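You operate a simulated robot arm through the tools that you are given. There is no shell and no other tool.

You are at the controls of a simulated robot arm. One attempt, no reset.

## Task
Screw the loose filter cartridge tight and bring the filter on line.
Fine: tight first; blue vent shut, FILTER open, then FEED on and left running.

Only the result counts: the job must be done as asked and must still hold three seconds after the hand-in. Knocking over, shifting, dropping, spilling or breaking anything else fails it.

## Robot
A 6-joint arm with a two-finger gripper, fixed in place. Base frame: the origin is at the foot of the arm, x ahead of it, y to its left, z up. Units: mm, degrees, N and s.
Its first joint turns from -166.0 to 166.0 degrees. Payload 3.43 kg.
Tool frame: the origin (TCP) lies between the finger pads and is the grasp point; the fingertips stand 20 mm ahead of it; z points along the fingers, y is the line along which they close. Largest opening 190 mm; the body of the gripper starts 248 mm behind the TCP.
Orientation is that of the tool frame in the base frame, as a unit quaternion [w, x, y, z]. With the fingers straight down and closing along the base's y, the tool's x points along the base's -x, its y along +y and its z along -z.

## Interface
- The arm moves only by the tool drive_tool. Its argument "steps" is text: rows parted by semicolons, each of 7 numbers parted by spaces: the opening, from 0 (shut) to 1 (fully open), then the shift along the tool's x, y, z in units of 25 mm (1.0 is 25 mm), then the turn, a rotation vector about the tool's x, y, z in units of 6 degrees (1.0 is 6 degrees). In form: claw tx ty tz rx ry rz; .... A call has 1 to 20 rows; each row shifts and turns the commanded pose from where the row before left it, along the tool's axes as they then stand. A call with a number of a shift or a turn outside -1 to 1 is refused whole. A row lasts 0.2 s, in which the tool goes at most 50 mm and 8.6 degrees; a call with a longer step from one row to the next is refused whole, and so is a gripper value outside its range. A pose out of reach is approached as far as the arm can. The call stops where the force on the tool passes 40 N (or 10 N more than at its start, if that is more) or the arm is blocked; 0.2 s more then pass. Each finger travels about 45 mm/s and halts on what it meets, pressing with about 31 N; the grip force reading is that of the motor and also rises with nothing between the fingers. The clock runs only during rows and for 0.2 s after the last one: add rows that do not move to give the fingers time. The reply holds the time, the measured pose of the TCP, the force on the tool along the base axes, the opening and the grip force, in the units named above and with some noise, with the torque about the TCP (base axes, N m) and any sound that the robot's microphone picked up, and new pictures: "pictures" is both (left out), scene, wrist or none.
- Cameras (640 x 400 px; columns grow to the right, rows downward): "scene" is fixed at [48.6, 500.6, 1274.9]; the picture's right is [-0.54, -0.84, 0.00], its down [-0.30, 0.20, -0.93] and it looks along [0.78, -0.50, -0.36] (base axes); focal length 344 px, centre (320, 200). "wrist" rides on the gripper at [70, -8, -288] in the tool frame; the picture's right is [0.12, 0.99, 0.00], its down [-0.96, 0.12, -0.25] and it looks along [-0.25, 0.03, 0.97] (tool axes); focal length 261 px, centre (320, 200). There is no depth. A picture from a camera that has moved, and an enlarged one, comes with that camera's place and axes in the base frame and with its lens.
- lift_body(by): slides the trunk up (or, below 0, down) by that many mm; the arm rides with it, the base frame stays. It gives what a move gives, with no picture.
- zoom(camera, box): a new picture of the part [left, top, right, bottom] of that camera's present view, enlarged. It takes no simulated time.
- close_job(): hands the job in; it is judged then, once.

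Nothing tells you positions but the pictures and the camera data. Unless the task says otherwise, let go and move clear before handing in.

The tools are called by a JSON object that holds its "api" and its "payload". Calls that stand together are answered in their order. drive_tool: Moves the arm, as the interface text tells. Its arguments: {"type":"object","properties":{"steps":{"type":"string"},"pictures":{"type":"string","enum":["both","scene","wrist","none"]}},"required":["steps"]} The other tools are called the same way: lift_body (by) slides the trunk up or down; zoom (camera, box) takes an enlarged picture of a part of a camera's view; close_job () hands the job in.

At the start:

```text
time_s: 0.0
tcp_pos: [667.5, -143.4, 1099.6]
orientation: [0.0, -0.001, 1.0, 0.0]
wrist_force: [0.2, -0.9, -0.3]
moment: [-0.01, -0.01, 0.0]
opening: 190.1
finger_force: 0.0
trunk travel left (down, up): [-150.0, 90.0]
```

scene: 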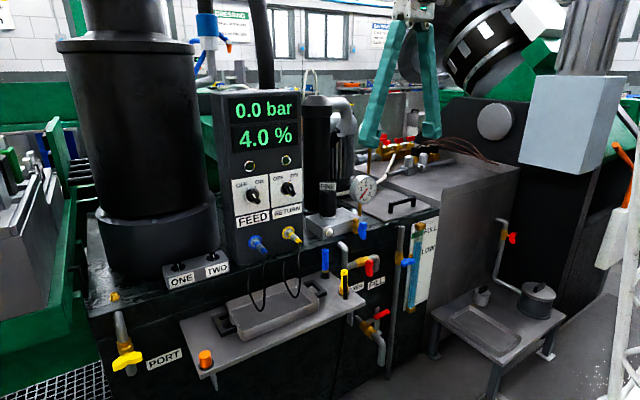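
wrist: 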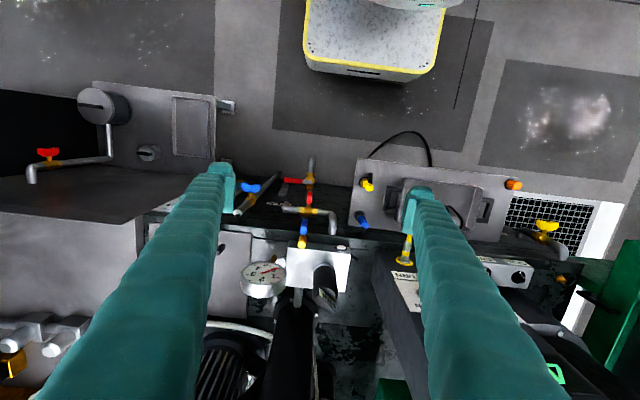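

I see a machine with a control panel (FEED, RETURN knobs), a big tank, valves, and a filter block labelled "FINE" near the gauge. I'll zoom in to make out the details before moving anything.

{"api": "zoom", "payload": {"camera": "scene", "box": [280, 80, 440, 180]}}

{"api": "zoom", "payload": {"camera": "scene", "box": [290, 160, 450, 260]}}

{"api": "zoom", "payload": {"camera": "scene", "box": [290, 230, 450, 330]}}

{"api": "zoom", "payload": {"camera": "scene", "box": [210, 80, 370, 180]}}

{"api": "zoom", "payload": {"camera": "scene", "box": [200, 160, 360, 260]}}

{"api": "zoom", "payload": {"camera": "scene", "box": [140, 0, 300, 100]}}

{"api": "zoom", "payload": {"camera": "wrist", "box": [220, 140, 380, 240]}}

{"api": "zoom", "payload": {"camera": "wrist", "box": [180, 240, 436, 400]}}

```text
4.00 times, centred on (360, 130) of scene
camera zoom: at [48.6, 500.6, 1274.9], right [-0.54, -0.84, 0.0], down [-0.3, 0.2, -0.93], along [0.78, -0.5, -0.36], focal length 1375 px, centre (160, 480)
```

zoom: 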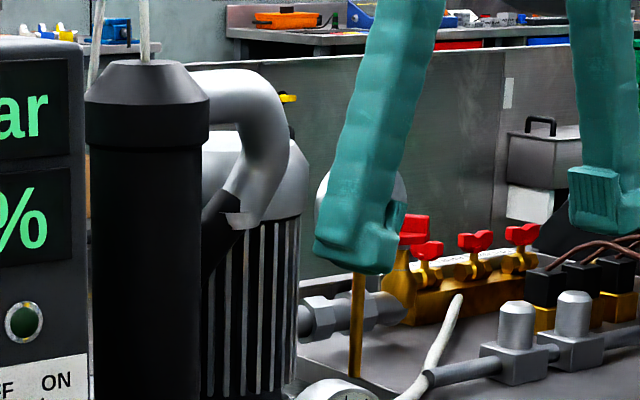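

```text
4.00 times, centred on (370, 210) of scene
camera zoom: at [48.6, 500.6, 1274.9], right [-0.54, -0.84, 0.0], down [-0.3, 0.2, -0.93], along [0.78, -0.5, -0.36], focal length 1375 px, centre (120, 160)
```

zoom: 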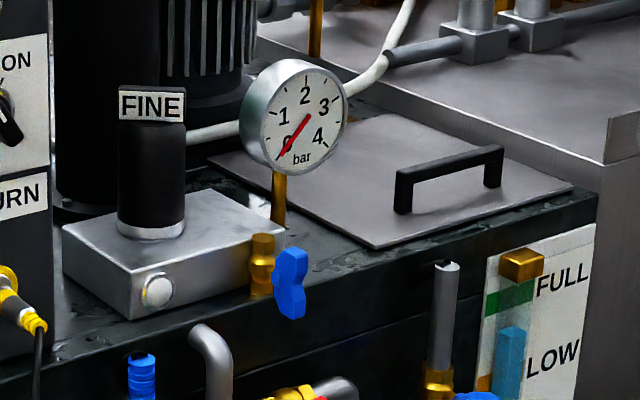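

```text
4.00 times, centred on (370, 280) of scene
camera zoom: at [48.6, 500.6, 1274.9], right [-0.54, -0.84, 0.0], down [-0.3, 0.2, -0.93], along [0.78, -0.5, -0.36], focal length 1375 px, centre (120, -120)
```

zoom: 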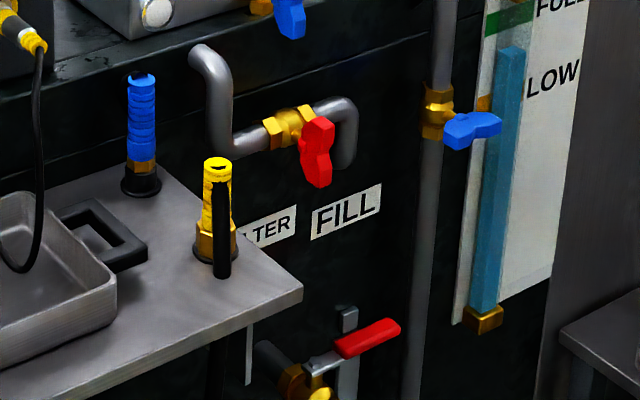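

```text
4.00 times, centred on (290, 130) of scene
camera zoom: at [48.6, 500.6, 1274.9], right [-0.54, -0.84, 0.0], down [-0.3, 0.2, -0.93], along [0.78, -0.5, -0.36], focal length 1375 px, centre (440, 480)
```

zoom: 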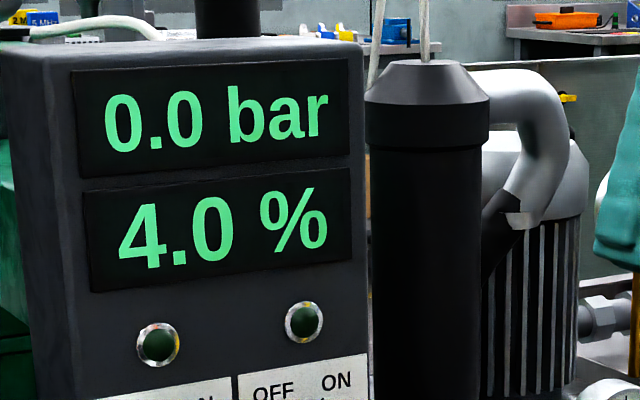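

```text
4.00 times, centred on (280, 210) of scene
camera zoom: at [48.6, 500.6, 1274.9], right [-0.54, -0.84, 0.0], down [-0.3, 0.2, -0.93], along [0.78, -0.5, -0.36], focal length 1375 px, centre (480, 160)
```

zoom: 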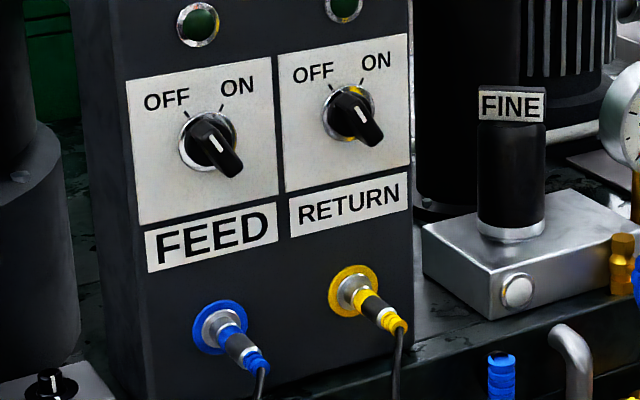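

```text
4.00 times, centred on (220, 50) of scene
camera zoom: at [48.6, 500.6, 1274.9], right [-0.54, -0.84, 0.0], down [-0.3, 0.2, -0.93], along [0.78, -0.5, -0.36], focal length 1375 px, centre (720, 800)
```

zoom: 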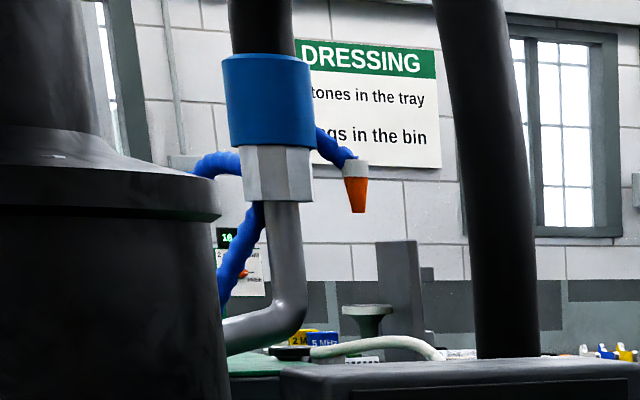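

```text
4.00 times, centred on (300, 190) of wrist
camera zoom: at [596.0, -151.2, 1387.9], right [-0.12, 0.99, 0.0], down [0.96, 0.12, 0.25], along [0.25, 0.03, -0.97], focal length 1043 px, centre (400, 240)
```

zoom: 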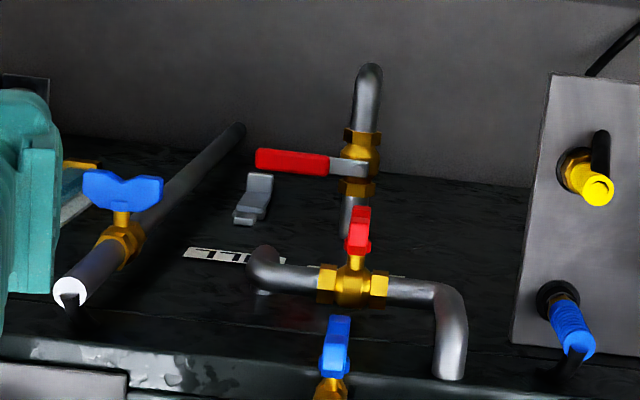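

```text
2.50 times, centred on (308, 320) of wrist
camera zoom: at [596.0, -151.2, 1387.9], right [-0.12, 0.99, 0.0], down [0.96, 0.12, 0.25], along [0.25, 0.03, -0.97], focal length 652 px, centre (350, -100)
```

zoom: 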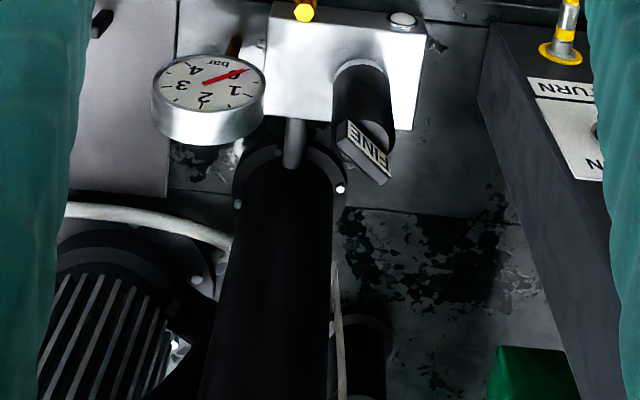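

The scene shows the FINE cartridge on its block near (932, -97, z 805–910). The gauge is to its right, the control panel to its left, and the blue and red valves in front. I'll lower the arm a little and pitch the wrist forward for a closer look at the front.

{"api": "drive_tool", "payload": {"steps": "1 0 0 1 0 0 0;1 0 0 1 0 0 0;1 0 0 1 0 0 0;1 0 0 1 0 0 0;1 0 0 1 0 0 0;1 0 0 0 0 -1 0;1 0 0 0 0 -1 0;1 0 0 0 0 -1 0;1 0 0 0 0 -1 0;1 0 0 0 0 -1 0;1 0 0 0 0 -1 0;1 0 0 0 0 -1 0"}}

```text
time_s: 2.6
tcp_pos: [667.2, -143.6, 974.4]
orientation: [0.358, 0.0, 0.934, 0.0]
wrist_force: [-0.7, -1.0, -0.1]
moment: [0.01, 0.02, 0.02]
opening: 189.8
finger_force: 0.0
trunk travel left (down, up): [-150.0, 90.0]
camera wrist: at [421.5, -151.7, 1141.2], right [-0.09, 0.99, -0.08], down [0.55, 0.12, 0.83], along [0.83, 0.03, -0.55], focal length 261 px, centre (320, 200)
```

scene: 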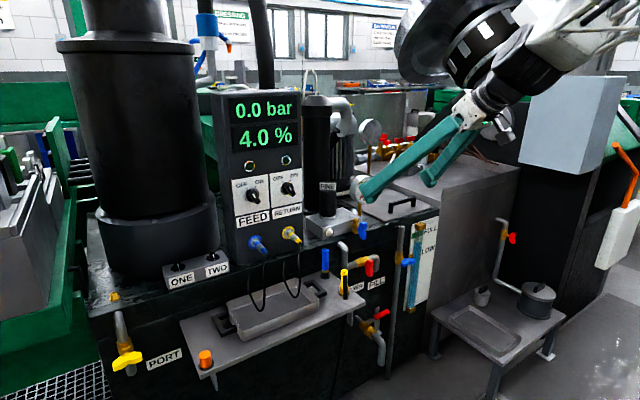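
wrist: 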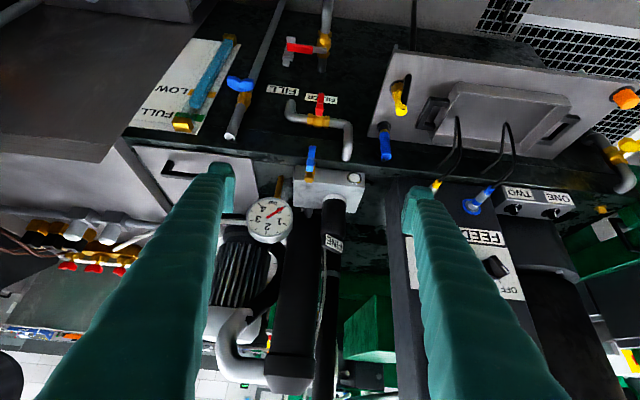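

The wrist view is upside down but shows the front clearly. I'll zoom in on the block, the valves and the labels.

{"api": "zoom", "payload": {"camera": "wrist", "box": [260, 70, 388, 150]}}

{"api": "zoom", "payload": {"camera": "wrist", "box": [260, 140, 388, 220]}}

{"api": "zoom", "payload": {"camera": "wrist", "box": [200, 0, 360, 100]}}

{"api": "zoom", "payload": {"camera": "wrist", "box": [420, 170, 580, 270]}}

{"api": "zoom", "payload": {"camera": "scene", "box": [310, 200, 410, 262]}}

{"api": "zoom", "payload": {"camera": "scene", "box": [330, 260, 410, 310]}}

```text
5.00 times, centred on (324, 110) of wrist
camera zoom: at [421.5, -151.7, 1141.2], right [-0.09, 0.99, -0.08], down [0.55, 0.12, 0.83], along [0.83, 0.03, -0.55], focal length 1303 px, centre (300, 650)
```

zoom: 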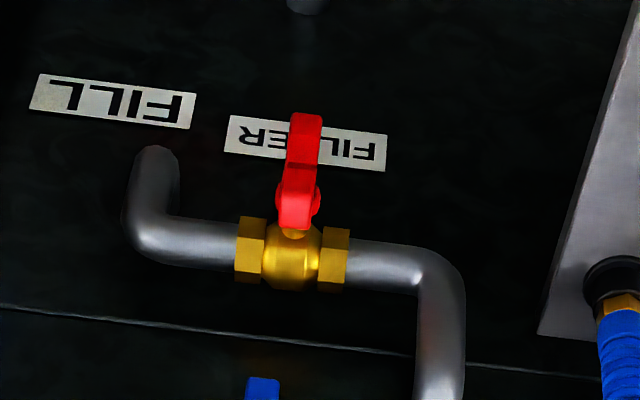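

```text
5.00 times, centred on (324, 180) of wrist
camera zoom: at [421.5, -151.7, 1141.2], right [-0.09, 0.99, -0.08], down [0.55, 0.12, 0.83], along [0.83, 0.03, -0.55], focal length 1303 px, centre (300, 300)
```

zoom: 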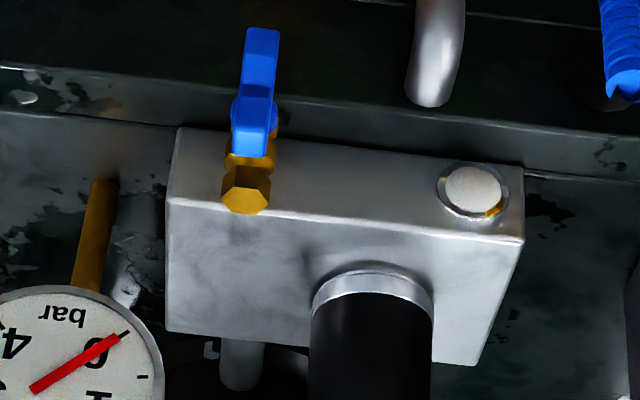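

```text
4.00 times, centred on (280, 50) of wrist
camera zoom: at [421.5, -151.7, 1141.2], right [-0.09, 0.99, -0.08], down [0.55, 0.12, 0.83], along [0.83, 0.03, -0.55], focal length 1043 px, centre (480, 800)
```

zoom: 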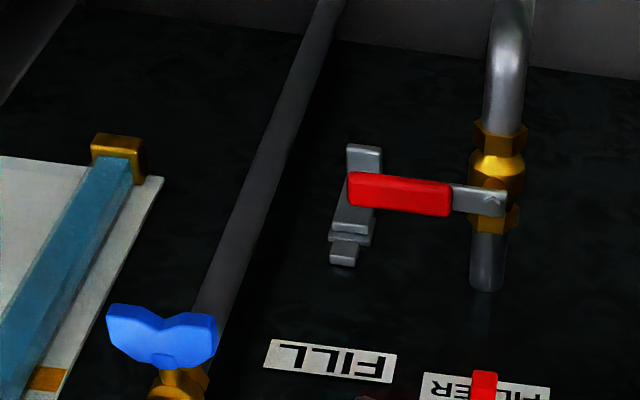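

```text
4.00 times, centred on (500, 220) of wrist
camera zoom: at [421.5, -151.7, 1141.2], right [-0.09, 0.99, -0.08], down [0.55, 0.12, 0.83], along [0.83, 0.03, -0.55], focal length 1043 px, centre (-400, 120)
```

zoom: 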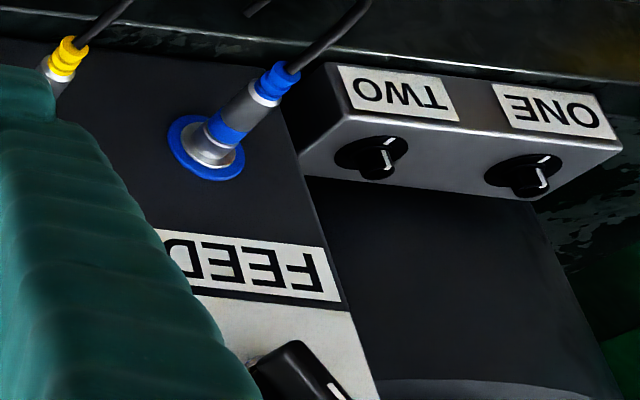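

```text
6.40 times, centred on (360, 231) of scene
camera zoom: at [48.6, 500.6, 1274.9], right [-0.54, -0.84, 0.0], down [-0.3, 0.2, -0.93], along [0.78, -0.5, -0.36], focal length 2200 px, centre (64, 2)
```

zoom: 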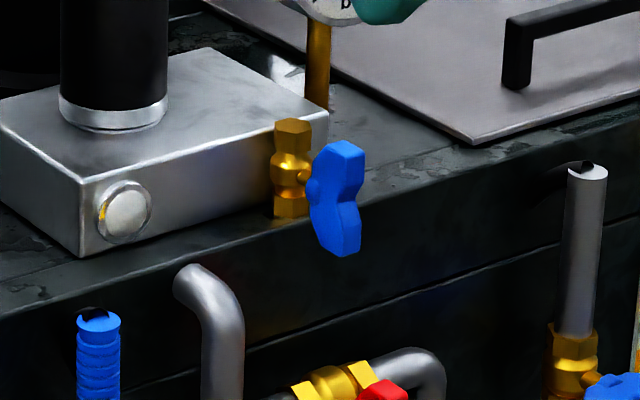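

```text
8.00 times, centred on (370, 285) of scene
camera zoom: at [48.6, 500.6, 1274.9], right [-0.54, -0.84, 0.0], down [-0.3, 0.2, -0.93], along [0.78, -0.5, -0.36], focal length 2750 px, centre (-80, -480)
```

zoom: 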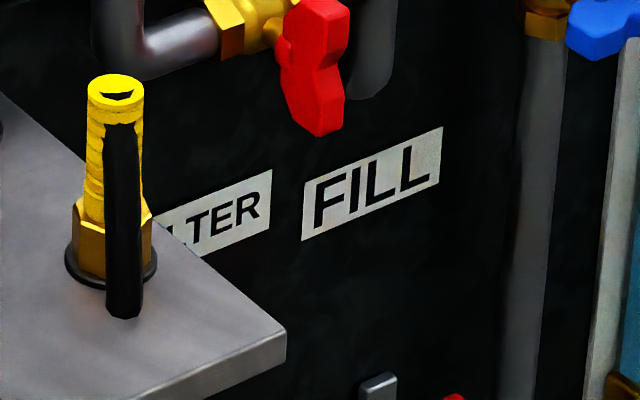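

{"api": "zoom", "payload": {"camera": "wrist", "box": [300, 180, 380, 270]}}

{"api": "zoom", "payload": {"camera": "scene", "box": [300, 165, 360, 225]}}

```text
4.44 times, centred on (340, 225) of wrist
camera zoom: at [421.5, -151.7, 1141.2], right [-0.09, 0.99, -0.08], down [0.55, 0.12, 0.83], along [0.83, 0.03, -0.55], focal length 1158 px, centre (231, 89)
```

zoom: 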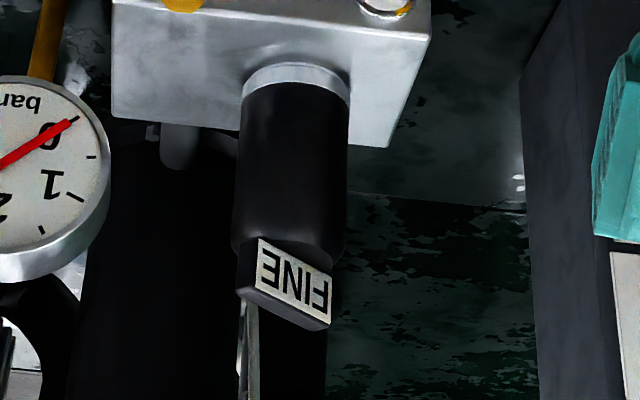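

```text
6.67 times, centred on (330, 195) of scene
camera zoom: at [48.6, 500.6, 1274.9], right [-0.54, -0.84, 0.0], down [-0.3, 0.2, -0.93], along [0.78, -0.5, -0.36], focal length 2292 px, centre (253, 233)
```

zoom: 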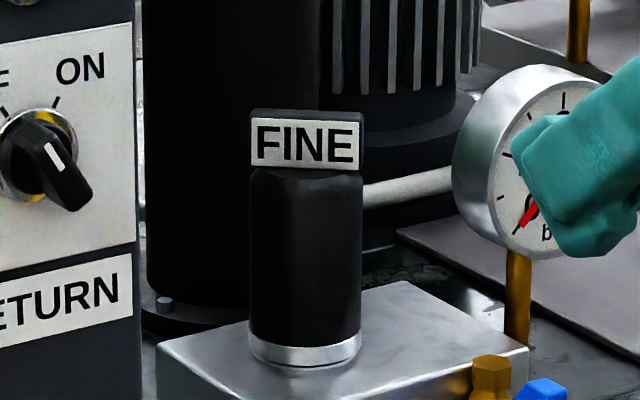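

The FINE bar on top of the cartridge makes a good key to grip. The vent handle is vertical, in line with its fitting (open). The FILTER handle is across its pipe (shut). I'll bring the tool back to vertical and raise it before going over the cartridge.

{"api": "drive_tool", "payload": {"steps": "0.5 0 0 0 0 1 0;0.5 0 0 0 0 1 0;0.5 0 0 0 0 1 0;0.5 0 0 0 0 1 0;0.5 0 0 0 0 1 0;0.5 0 0 0 0 1 0;0.5 0 0 0 0 1 0;0.5 0 0 -1 0 0 0;0.5 0 0 -1 0 0 0;0.5 0 0 -1 0 0 0;0.5 0 0 -1 0 0 0;0.5 0 0 -1 0 0 0;0.5 0 0 -1 0 0 0", "pictures": "none"}}

{"api": "drive_tool", "payload": {"steps": "0.5 -0.96 0.17 0 0 0 0;0.5 -0.96 0.17 0 0 0 0;0.5 -0.96 0.17 0 0 0 0;0.5 -0.96 0.17 0 0 0 0;0.5 -0.96 0.17 0 0 0 0;0.5 -0.96 0.17 0 0 0 0;0.5 -0.96 0.17 0 0 0 0;0.5 -0.96 0.17 0 0 0 0;0.5 -0.96 0.17 0 0 0 0;0.5 -0.96 0.17 0 0 0 0;0.5 -0.96 0.17 0 0 0 0"}}

```text
time_s: 5.4
tcp_pos: [668.2, -144.2, 1124.2]
orientation: [0.0, 0.0, 1.0, 0.0]
wrist_force: [1.0, -0.2, 0.0]
moment: [0.0, 0.01, -0.03]
opening: 95.0
finger_force: 0.0
trunk travel left (down, up): [-150.0, 90.0]
```

```text
time_s: 7.8
tcp_pos: [930.8, -97.1, 1128.3]
orientation: [0.001, -0.001, 1.0, 0.0]
wrist_force: [-1.0, -0.6, 0.8]
moment: [0.03, -0.17, 0.02]
opening: 94.9
finger_force: 0.0
trunk travel left (down, up): [-150.0, 90.0]
camera wrist: at [859.5, -104.2, 1415.1], right [-0.12, 0.99, 0.0], down [0.96, 0.12, 0.25], along [0.25, 0.03, -0.97], focal length 261 px, centre (320, 200)
```

scene: 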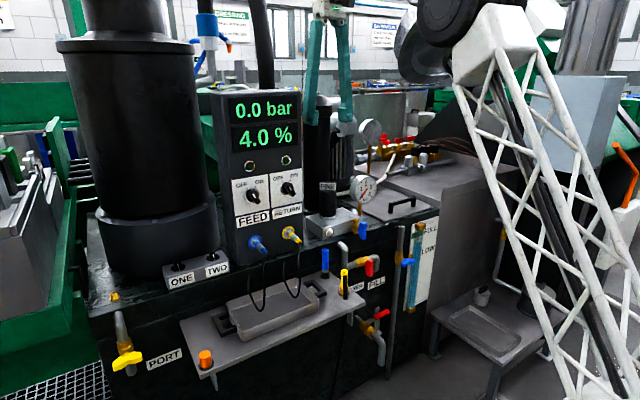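
wrist: 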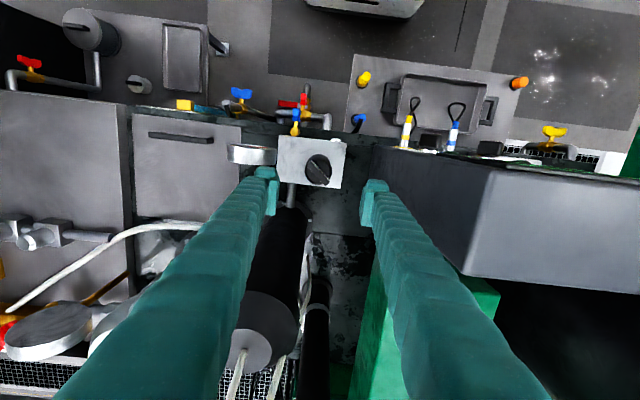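

The tool is now above the cartridge and I can see the bar. I'll zoom in to measure its centre and angle.

{"api": "zoom", "payload": {"camera": "wrist", "box": [270, 125, 366, 195]}}

```text
5.71 times, centred on (318, 160) of wrist
camera zoom: at [859.5, -104.2, 1415.1], right [-0.12, 0.99, 0.0], down [0.96, 0.12, 0.25], along [0.25, 0.03, -0.97], focal length 1489 px, centre (331, 429)
```

zoom: 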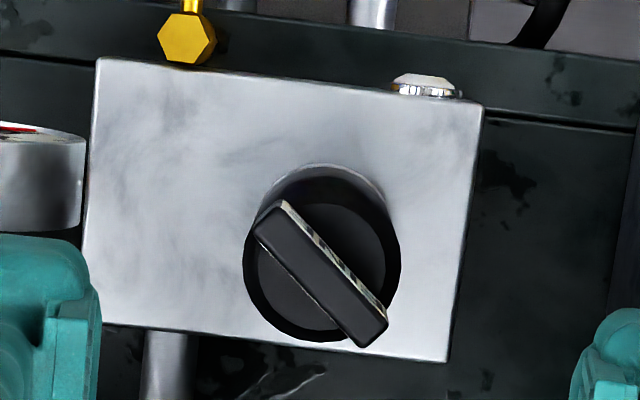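

The bar centre is about (935.5, -98.5) with its top near z 920. Its faces point along roughly 139° from base x. I'll yaw the tool 49° counter-clockwise, centre it, and lower part of the way.

{"api": "drive_tool", "payload": {"steps": "0.5 0 0 0 0 0 -1;0.5 0 0 0 0 0 -1;0.5 0 0 0 0 0 -1;0.5 0 0 0 0 0 -1;0.5 0 0 0 0 0 -1;0.5 0 0 0 0 0 -1;0.5 0 0 0 0 0 -1;0.5 0 0 0 0 0 -1;0.5 -0.074 -0.184 0 0 0 -0.2;0.4 0 0 1 0 0 0;0.4 0 0 1 0 0 0;0.4 0 0 1 0 0 0;0.4 0 0 1 0 0 0;0.4 0 0 1 0 0 0;0.4 0 0 1 0 0 0"}}

```text
time_s: 11.0
tcp_pos: [936.2, -97.9, 974.3]
orientation: [0.0, -0.417, 0.909, 0.001]
wrist_force: [0.4, 0.4, 0.6]
moment: [0.03, -0.03, 0.0]
opening: 75.9
finger_force: 0.0
trunk travel left (down, up): [-150.0, 90.0]
camera wrist: at [896.2, -156.1, 1261.5], right [-0.83, 0.56, 0.0], down [0.54, 0.8, 0.25], along [0.14, 0.21, -0.97], focal length 261 px, centre (320, 200)
```

scene: 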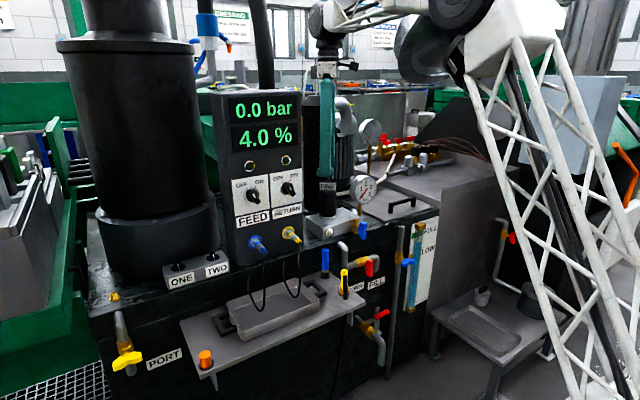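
wrist: 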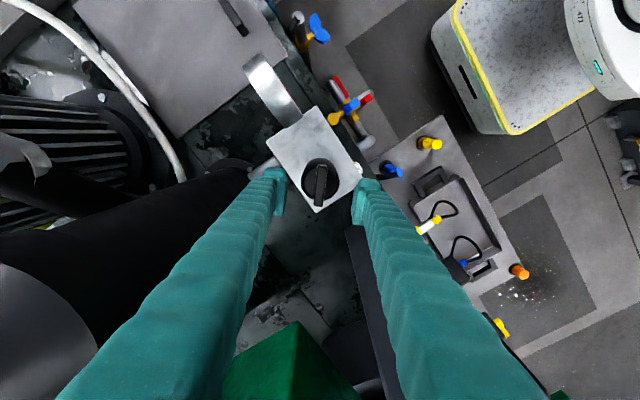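

{"api": "zoom", "payload": {"camera": "wrist", "box": [264, 140, 376, 220]}}

{"api": "zoom", "payload": {"camera": "scene", "box": [290, 150, 370, 210]}}

```text
5.00 times, centred on (320, 180) of wrist
camera zoom: at [896.2, -156.1, 1261.5], right [-0.83, 0.56, 0.0], down [0.54, 0.8, 0.25], along [0.14, 0.21, -0.97], focal length 1303 px, centre (320, 300)
```

zoom: 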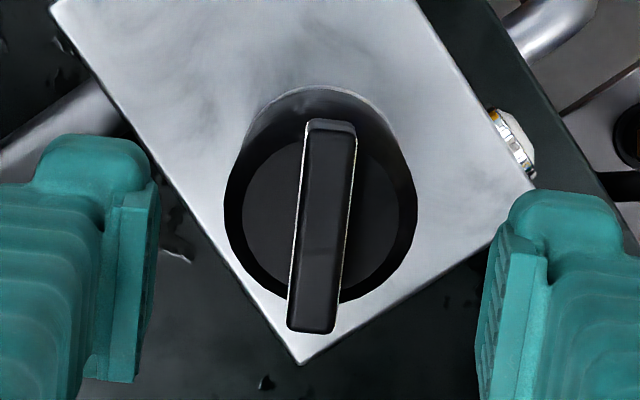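

```text
6.67 times, centred on (330, 180) of scene
camera zoom: at [48.6, 500.6, 1274.9], right [-0.54, -0.84, 0.0], down [-0.3, 0.2, -0.93], along [0.78, -0.5, -0.36], focal length 2292 px, centre (253, 333)
```

zoom: 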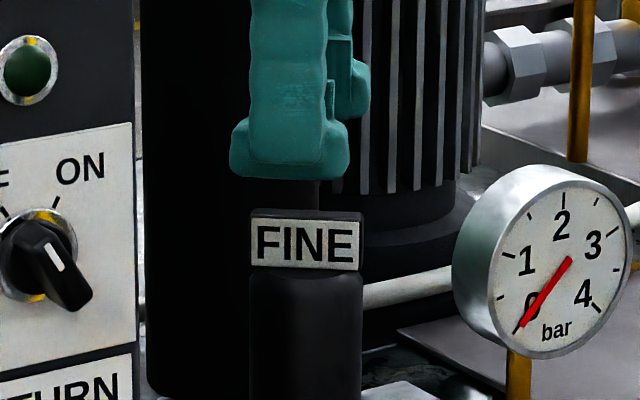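

The fingers line up with the bar to within about a degree. I'll lower until the fingertips overlap it (TCP about 917) and close.

{"api": "drive_tool", "payload": {"steps": "0.4 0 0 0.75 0 0 0;0.4 0 0 0.75 0 0 0;0.4 0 0 0.75 0 0 0;0 0 0 0 0 0 0;0 0 0 0 0 0 0;0 0 0 0 0 0 0;0 0 0 0 0 0 0;0 0 0 0 0 0 0;0 0 0 0 0 0 0"}}

```text
time_s: 13.0
tcp_pos: [936.7, -96.6, 918.0]
orientation: [0.0, -0.416, 0.909, 0.001]
wrist_force: [2.1, -1.5, -0.3]
moment: [-0.02, -0.05, 0.03]
opening: 13.0
finger_force: 30.6
trunk travel left (down, up): [-150.0, 90.0]
camera wrist: at [896.8, -155.4, 1205.5], right [-0.83, 0.56, 0.0], down [0.54, 0.8, 0.25], along [0.14, 0.21, -0.97], focal length 261 px, centre (320, 200)
```

scene: 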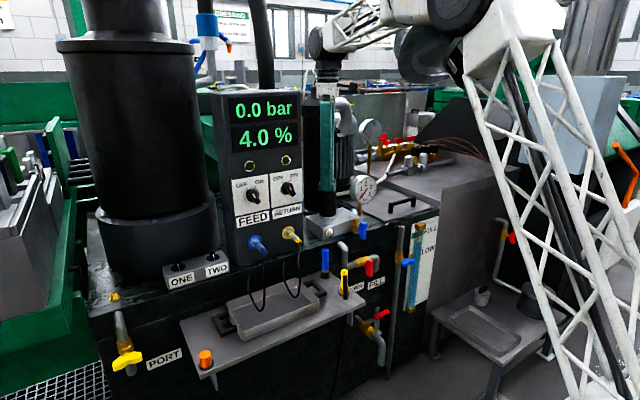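
wrist: 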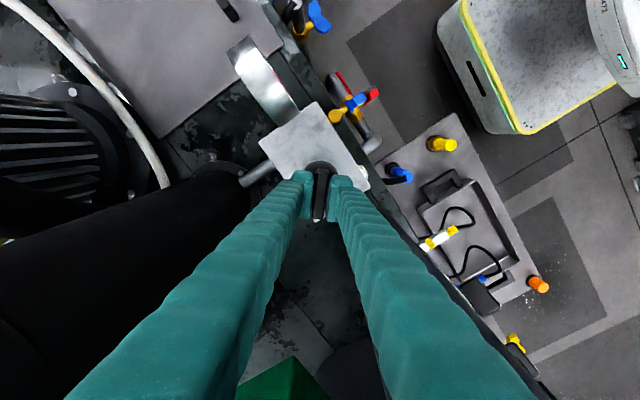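

The bar is held at a 13 mm opening. I'll turn clockwise (tighten) gently at first and watch the moment.

{"api": "drive_tool", "payload": {"steps": "0 0 0 0 0 0 0.6;0 0 0 0 0 0 0.6;0 0 0 0 0 0 0.6;0 0 0 0 0 0 0.6;0 0 0 0 0 0 0.6", "pictures": "none"}}

```text
time_s: 14.2
tcp_pos: [937.9, -97.7, 918.8]
orientation: [0.0, -0.269, 0.963, 0.0]
wrist_force: [26.3, -2.4, -4.7]
moment: [0.13, -0.45, 0.04]
opening: 13.0
finger_force: 31.1
trunk travel left (down, up): [-150.0, 90.0]
```

The turn started freely, but there is a 26 N side load along x, so the tool is slightly off the cartridge axis. I'll shift about 1.5 mm in +x to relieve it.

{"api": "drive_tool", "payload": {"steps": "0 -0.051 -0.031 0 0 0 0;0 0 0 0 0 0 0", "pictures": "none"}}

```text
time_s: 14.8
tcp_pos: [936.8, -99.5, 917.9]
orientation: [-0.001, -0.269, 0.963, 0.0]
wrist_force: [6.8, 0.0, -7.5]
moment: [0.01, 0.0, 0.02]
opening: 12.9
finger_force: 31.1
trunk travel left (down, up): [-150.0, 90.0]
```

{"api": "drive_tool", "payload": {"steps": "0 0 0 0 0 0 0.8;0 0 0 0 0 0 0.8;0 0 0 0 0 0 0.8;0 0 0 0 0 0 0.8;0 0 0 0 0 0 0.8", "pictures": "none"}}

```text
time_s: 16.0
tcp_pos: [937.7, -100.0, 916.1]
orientation: [-0.001, -0.063, 0.998, 0.0]
wrist_force: [8.0, -1.6, -20.5]
moment: [-0.01, -0.17, 0.06]
opening: 12.5
finger_force: 30.8
trunk travel left (down, up): [-150.0, 90.0]
```

{"api": "drive_tool", "payload": {"steps": "0 -0.015 0 0.05 0 0 0.8;0 0 0 0.01 0 0 0.8;0 0 0 0.01 0 0 0.8;0 0 0 0.01 0 0 0.8;0 0 0 0.01 0 0 0.8;0 0 0 0.01 0 0 0.8", "pictures": "none"}}

```text
time_s: 17.4
tcp_pos: [936.5, -100.5, 918.1]
orientation: [0.0, 0.187, 0.982, 0.0]
wrist_force: [2.0, -9.7, -6.0]
moment: [-0.09, -0.01, 1.25]
opening: 18.5
finger_force: 31.2
trunk travel left (down, up): [-150.0, 90.0]
```

The moment has risen to 1.25 N·m and the fingers are being wedged open, so the cartridge is seating. I'll check the picture to see how the bar sits.

{"api": "drive_tool", "payload": {"steps": "0 0 0 0 0 0 0"}}

{"api": "zoom", "payload": {"camera": "wrist", "box": [264, 140, 376, 220]}}

{"api": "zoom", "payload": {"camera": "scene", "box": [290, 160, 370, 220]}}

```text
time_s: 17.8
tcp_pos: [937.1, -99.3, 917.3]
orientation: [-0.001, 0.188, 0.982, 0.0]
wrist_force: [2.2, -10.5, -1.4]
moment: [-0.1, -0.03, 1.04]
opening: 18.7
finger_force: 30.6
trunk travel left (down, up): [-150.0, 90.0]
camera wrist: at [868.4, -80.9, 1205.0], right [0.26, 0.97, 0.0], down [0.94, -0.25, 0.25], along [0.24, -0.06, -0.97], focal length 261 px, centre (320, 200)
```

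scene: 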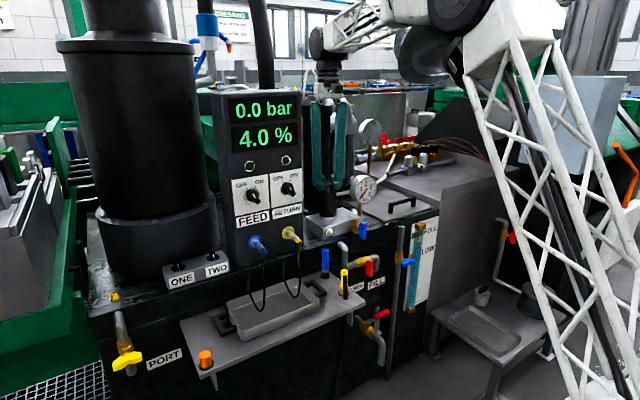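
wrist: 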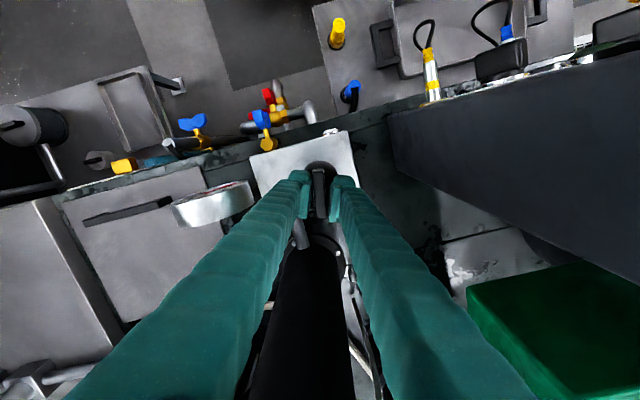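

```text
5.00 times, centred on (320, 180) of wrist
camera zoom: at [868.4, -80.9, 1205.0], right [0.26, 0.97, 0.0], down [0.94, -0.25, 0.25], along [0.24, -0.06, -0.97], focal length 1303 px, centre (320, 300)
```

zoom: 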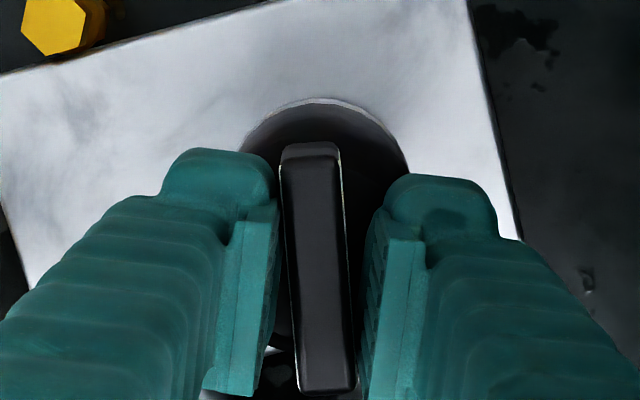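

```text
6.67 times, centred on (330, 190) of scene
camera zoom: at [48.6, 500.6, 1274.9], right [-0.54, -0.84, 0.0], down [-0.3, 0.2, -0.93], along [0.78, -0.5, -0.36], focal length 2292 px, centre (253, 267)
```

zoom: 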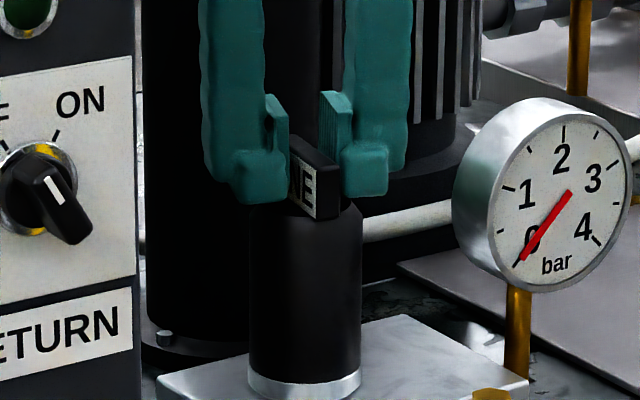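

The bar now lies nearly along x and has stopped turning while the tool over-rotated by about 10°. I'll back the tool off until the pads are flat again, then check whether the cartridge is truly tight.

{"api": "drive_tool", "payload": {"steps": "0 0 0 0 0 0 -0.6;0 0 0 0 0 0 -0.6;0 0 0 0 0 0 0", "pictures": "none"}}

```text
time_s: 18.6
tcp_pos: [936.3, -98.5, 917.9]
orientation: [-0.001, 0.124, 0.992, 0.0]
wrist_force: [-9.9, -8.5, -0.3]
moment: [-0.04, 0.37, 0.77]
opening: 14.4
finger_force: 31.0
trunk travel left (down, up): [-150.0, 90.0]
```

{"api": "drive_tool", "payload": {"steps": "0 0 0 0 0 0 0.6;0 0 0 0 0 0 0.6;0 0 0 0 0 0 0.3;0 0 0 0 0 0 0", "pictures": "none"}}

```text
time_s: 19.6
tcp_pos: [937.6, -101.0, 917.3]
orientation: [0.001, 0.202, 0.979, 0.0]
wrist_force: [2.5, -13.2, 12.3]
moment: [-0.15, -0.2, 1.22]
opening: 19.6
finger_force: 31.5
trunk travel left (down, up): [-150.0, 90.0]
```

The cartridge is tight: at 1.2 N·m the bar no longer moves. I'll relieve the twist, open, rise straight up and square the tool.

{"api": "drive_tool", "payload": {"steps": "0 0 0 0 0 0 -0.75;0 0 0 0 0 0 -0.75;0.4 0 0 0 0 0 0;0.4 0 0 0 0 0 0;0.4 0 0 0 0 0 0;0.4 0 0 0 0 0 0;0.4 0 0 -1 0 0 0;0.4 0 0 -1 0 0 0;0.4 0 0 -1 0 0 0;0.4 0 0 -1 0 0 0;0.4 0 0 -1 0 0 0;0.4 0 0 -1 0 0 0;0.4 0 0 -1 0 0 0;0.4 0 0 -1 0 0 0;0.4 0 0 0 0 0 -0.8;0.4 0 0 0 0 0 -0.8;0.4 0 0 0 0 0 -0.8"}}

{"api": "zoom", "payload": {"camera": "wrist", "box": [270, 125, 366, 195]}}

{"api": "zoom", "payload": {"camera": "scene", "box": [300, 165, 360, 225]}}

```text
time_s: 23.2
tcp_pos: [938.1, -99.0, 1116.1]
orientation: [-0.001, -0.002, 1.0, 0.0]
wrist_force: [-0.1, 0.3, -0.3]
moment: [0.0, 0.02, 0.02]
opening: 75.7
finger_force: 0.2
trunk travel left (down, up): [-150.0, 90.0]
camera wrist: at [867.2, -106.5, 1403.9], right [-0.12, 0.99, 0.0], down [0.96, 0.12, 0.25], along [0.25, 0.03, -0.97], focal length 261 px, centre (320, 200)
```

scene: 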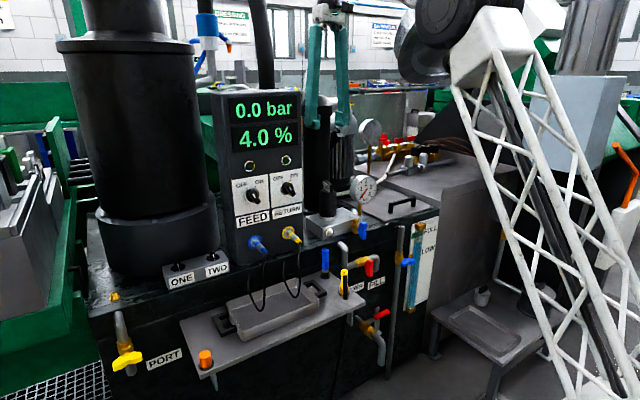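
wrist: 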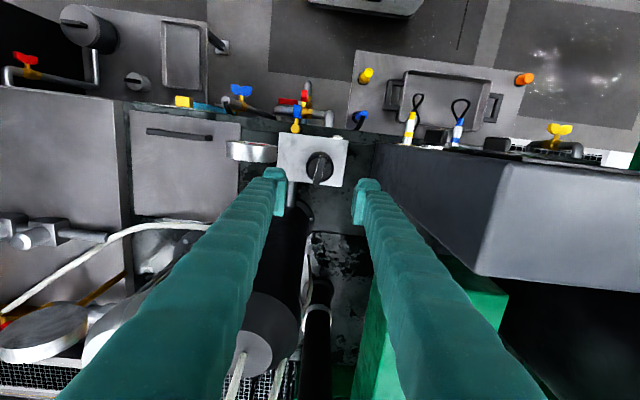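

```text
5.71 times, centred on (318, 160) of wrist
camera zoom: at [867.2, -106.5, 1403.9], right [-0.12, 0.99, 0.0], down [0.96, 0.12, 0.25], along [0.25, 0.03, -0.97], focal length 1489 px, centre (331, 429)
```

zoom: 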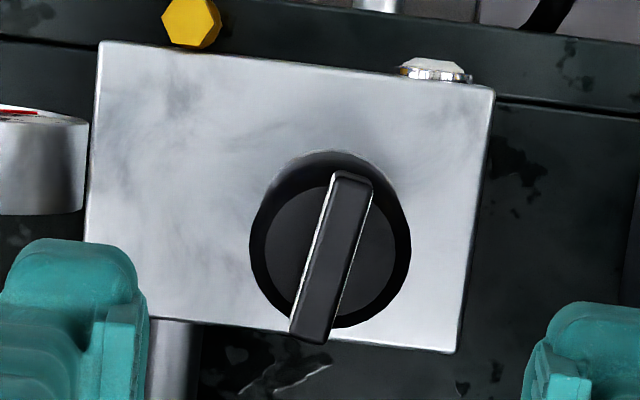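

```text
6.67 times, centred on (330, 195) of scene
camera zoom: at [48.6, 500.6, 1274.9], right [-0.54, -0.84, 0.0], down [-0.3, 0.2, -0.93], along [0.78, -0.5, -0.36], focal length 2292 px, centre (253, 233)
```

zoom: 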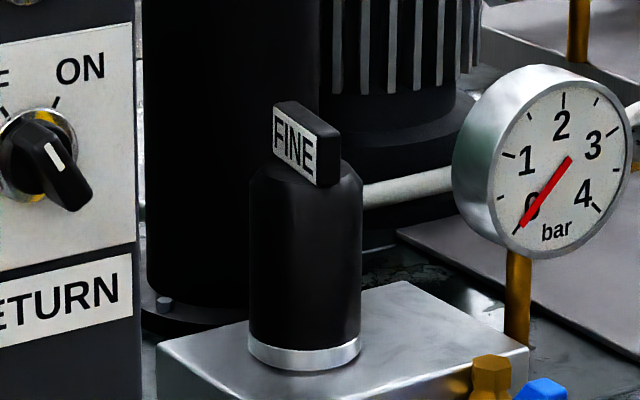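

I'll measure the bar's resting angle more precisely to make sure it did not back off.

{"api": "zoom", "payload": {"camera": "wrist", "box": [300, 145, 340, 190]}}

{"api": "zoom", "payload": {"camera": "scene", "box": [314, 175, 346, 225]}}

```text
8.89 times, centred on (320, 168) of wrist
camera zoom: at [867.2, -106.5, 1403.9], right [-0.12, 0.99, 0.0], down [0.96, 0.12, 0.25], along [0.25, 0.03, -0.97], focal length 2317 px, centre (320, 489)
```

zoom: 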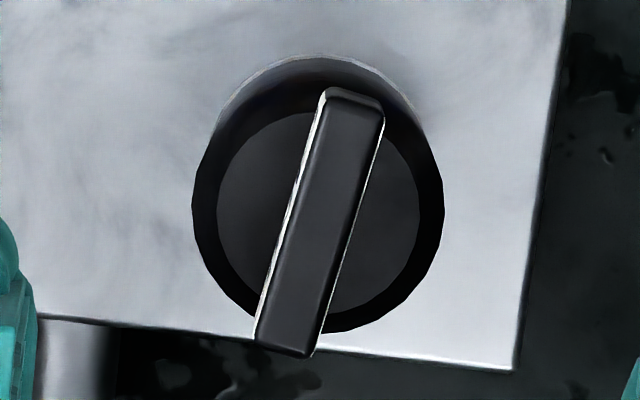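

```text
8.00 times, centred on (330, 200) of scene
camera zoom: at [48.6, 500.6, 1274.9], right [-0.54, -0.84, 0.0], down [-0.3, 0.2, -0.93], along [0.78, -0.5, -0.36], focal length 2750 px, centre (240, 200)
```

zoom: 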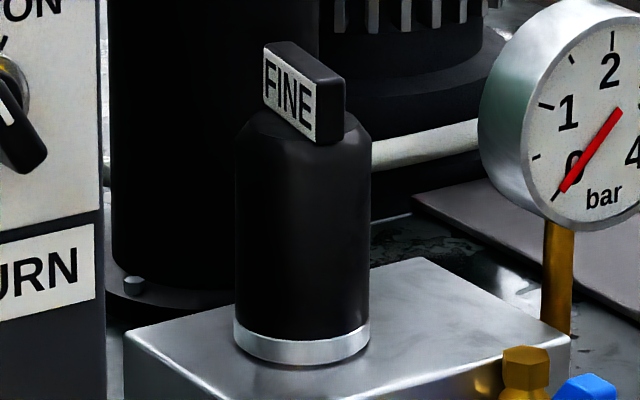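

The bar rests at about -7.5°, just inside its loaded position against the stop, so it is tight. Next I'll back away to the front of the vent at a safe height.

{"api": "drive_tool", "payload": {"steps": "0.4 0.89 0 0 0 0 0;0.4 0.89 -0.3 0 0 0 0;0.4 0.89 -0.4 0 0 0 0;0.4 0.89 -0.4 0 0 0 0;0.4 0.89 -0.4 0 0 0 0;0.4 0.89 -0.4 0 0 0 0;0.4 0.89 -0.4 0 0 0 0;0.4 0.89 -0.2 0 0 0 0;0.4 0 0 1 0 0 0;0.4 0 0 1 0 0 0;0.4 0 0 1 0 0 0;0.4 0 0 1 0 0 0;0.4 0 0 1 0 0 0;0.4 0 0 1 0 0 0", "pictures": "none"}}

{"api": "drive_tool", "payload": {"steps": "0.4 0 0 0 0 -1 0;0.4 0 0 0 0 -1 0;0.4 0 0 0 0 -1 0;0.4 0 0 0 0 -1 0;0.4 0 0 0 0 -1 0;0.4 0 0 0 0 -1 0;0.4 0 0 0 0 -1 0;0.4 0 0 0 0 -1 0;0.4 0 0 0 0 -1 0;0.4 0 0 0 0 -1 0;0.4 0 0 0 0 -1 0;0.4 0 0 0 0 -1 0;0.4 0 0 0 0 -1 0;0.4 0 0 0 0 -1 0;0.4 0 0 0 0 -1 0"}}

```text
time_s: 26.2
tcp_pos: [761.6, -160.6, 966.6]
orientation: [0.0, 0.0, 1.0, 0.0]
wrist_force: [0.8, 0.4, -0.3]
moment: [0.01, -0.07, 0.0]
opening: 76.0
finger_force: 0.0
trunk travel left (down, up): [-150.0, 90.0]
```

```text
time_s: 29.4
tcp_pos: [827.7, -199.7, 1028.6]
orientation: [0.707, -0.001, 0.707, -0.001]
wrist_force: [-0.9, 1.1, 0.7]
moment: [-0.02, 0.19, -0.11]
opening: 76.0
finger_force: 0.0
out of reach, approached as far as the arm can: row 12, 13, 14, 15
trunk travel left (down, up): [-150.0, 90.0]
camera wrist: at [539.3, -208.9, 957.8], right [0.0, 0.99, -0.12], down [-0.25, 0.12, 0.96], along [0.97, 0.03, 0.25], focal length 261 px, centre (320, 200)
```

scene: 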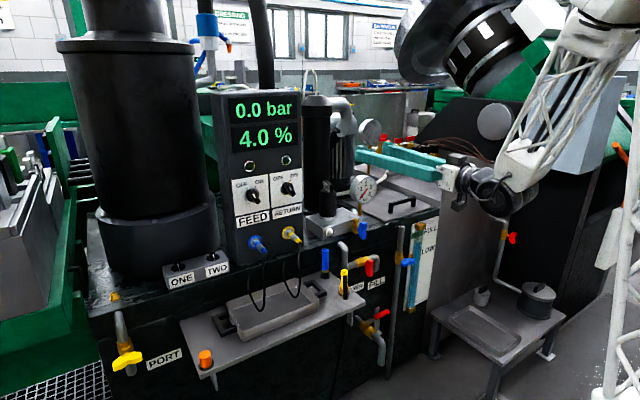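
wrist: 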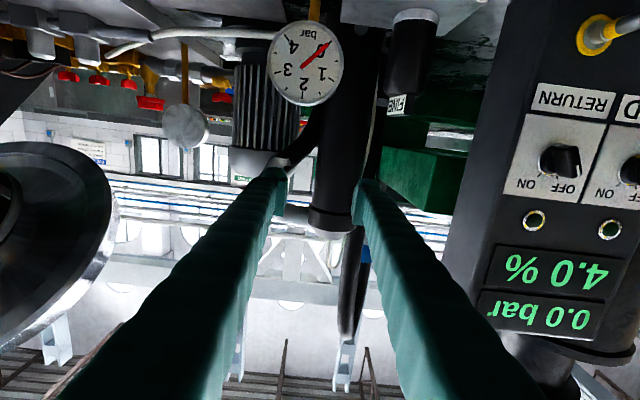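

The arm reaches a horizontal tool pose but not at that spot. Lower down it should have more room. I'll lower in steps while staying back from the machine, and watch the pose.

{"api": "drive_tool", "payload": {"steps": "0.4 0 0 0 0 0 0", "pictures": "none"}}

```text
time_s: 29.8
tcp_pos: [828.1, -201.2, 1026.6]
orientation: [0.706, 0.0, 0.708, 0.0]
wrist_force: [0.8, 0.7, 0.8]
moment: [-0.01, -0.03, 0.0]
opening: 75.8
finger_force: 0.1
trunk travel left (down, up): [-150.0, 90.0]
```

{"api": "drive_tool", "payload": {"steps": "0.4 0.8 0 0 0 0 0;0.4 0.8 0 0 0 0 0", "pictures": "none"}}

```text
time_s: 30.4
tcp_pos: [843.2, -210.8, 995.6]
orientation: [0.706, -0.001, 0.708, 0.001]
wrist_force: [-1.3, -0.4, 0.8]
moment: [0.0, 0.09, -0.01]
opening: 76.1
finger_force: 0.0
out of reach, approached as far as the arm can: row 1, 2
trunk travel left (down, up): [-150.0, 90.0]
```

The fully horizontal tool is out of reach near the valves because the wrist would be too close to the shoulder. I'll go back to a vertical tool and push the handles with closed fingertips instead.

{"api": "drive_tool", "payload": {"steps": "0 -0.8 0 0 0 0 0;0 -0.8 0 0 0 0 0;0 0 0 0 0 1 0;0 0 0 0 0 1 0;0 0 0 0 0 1 0;0 0 0 0 0 1 0;0 0 0 0 0 1 0;0 0 0 0 0 1 0;0 0 0 0 0 1 0;0 0 0 0 0 1 0;0 0 0 0 0 1 0;0 0 0 0 0 1 0;0 0 0 0 0 1 0;0 0 0 0 0 1 0;0 0 0 0 0 1 0;0 0 0 0 0 1 0;0 0 0 0 0 1 0"}}

```text
time_s: 34.0
tcp_pos: [840.6, -209.8, 1037.1]
orientation: [0.0, 0.0, 1.0, 0.0]
wrist_force: [-0.1, 0.8, 1.5]
moment: [0.0, -0.21, -0.01]
opening: 0.2
finger_force: 31.1
trunk travel left (down, up): [-150.0, 90.0]
camera wrist: at [770.6, -216.6, 1324.7], right [-0.12, 0.99, 0.0], down [0.96, 0.12, 0.25], along [0.25, 0.03, -0.97], focal length 261 px, centre (320, 200)
```

scene: 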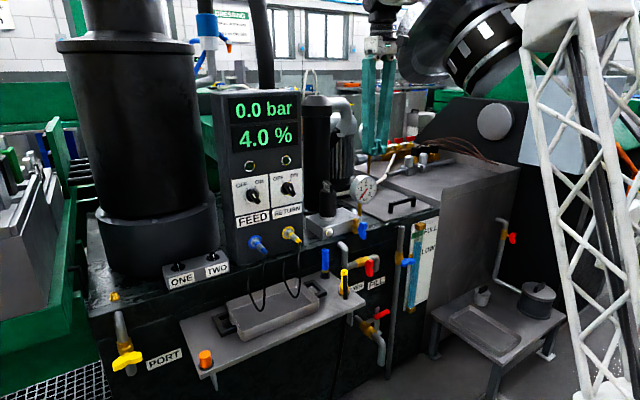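
wrist: 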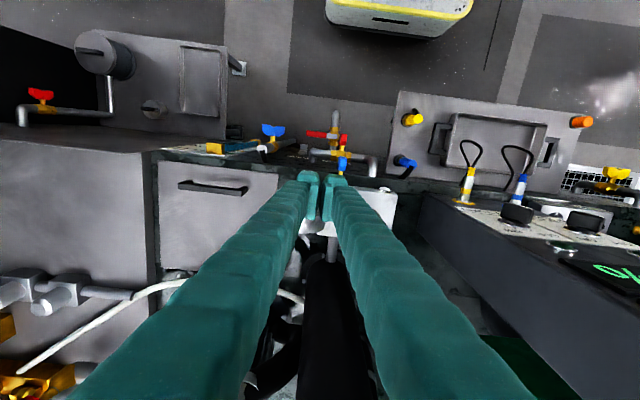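

I'm now vertical with the fingers closed. I'll move to the +y side of the vent handle (estimated centre 827, -164, 772), staying above it, and look again.

{"api": "drive_tool", "payload": {"steps": "0 0.276 0.8 0 0 0 0;0 0.276 0.8 0 0 0 0;0 0.276 0.8 0 0 0 0;0 0.276 0.8 0 0 0 0;0 0 0 1 0 0 0;0 0 0 1 0 0 0;0 0 0 1 0 0 0;0 0 0 1 0 0 0;0 0 0 1 0 0 0"}}

{"api": "zoom", "payload": {"camera": "wrist", "box": [256, 120, 384, 200]}}

{"api": "zoom", "payload": {"camera": "scene", "box": [310, 180, 410, 242]}}

```text
time_s: 36.0
tcp_pos: [813.3, -128.1, 911.7]
orientation: [0.0, -0.001, 1.0, 0.0]
wrist_force: [0.4, -0.5, 1.1]
moment: [0.0, -0.04, 0.01]
opening: 0.0
finger_force: 31.5
trunk travel left (down, up): [-150.0, 90.0]
camera wrist: at [743.7, -136.5, 1198.6], right [-0.12, 0.99, 0.0], down [0.96, 0.12, 0.25], along [0.25, 0.03, -0.97], focal length 261 px, centre (320, 200)
```

scene: 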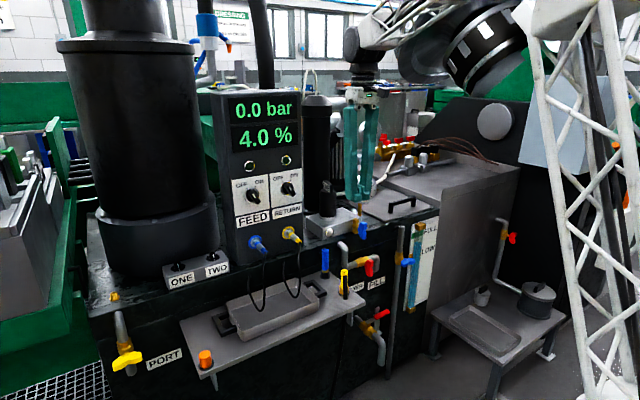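
wrist: 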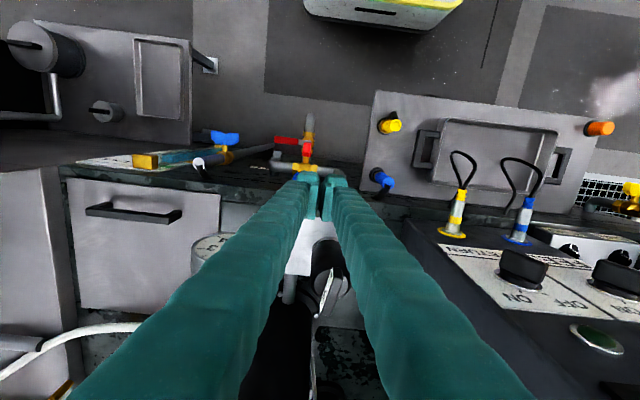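

```text
5.00 times, centred on (320, 160) of wrist
camera zoom: at [743.7, -136.5, 1198.6], right [-0.12, 0.99, 0.0], down [0.96, 0.12, 0.25], along [0.25, 0.03, -0.97], focal length 1303 px, centre (320, 400)
```

zoom: 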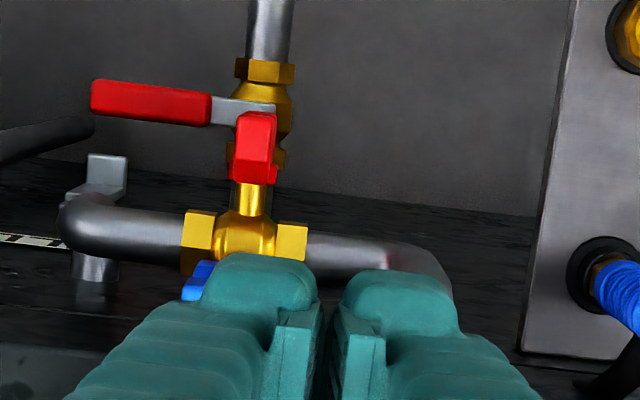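

```text
6.40 times, centred on (360, 211) of scene
camera zoom: at [48.6, 500.6, 1274.9], right [-0.54, -0.84, 0.0], down [-0.3, 0.2, -0.93], along [0.78, -0.5, -0.36], focal length 2200 px, centre (64, 130)
```

zoom: 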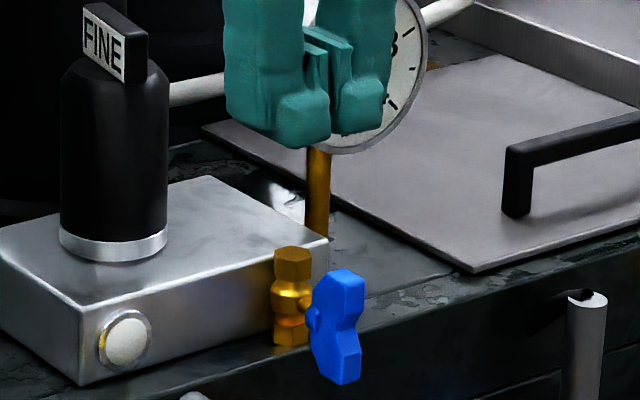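

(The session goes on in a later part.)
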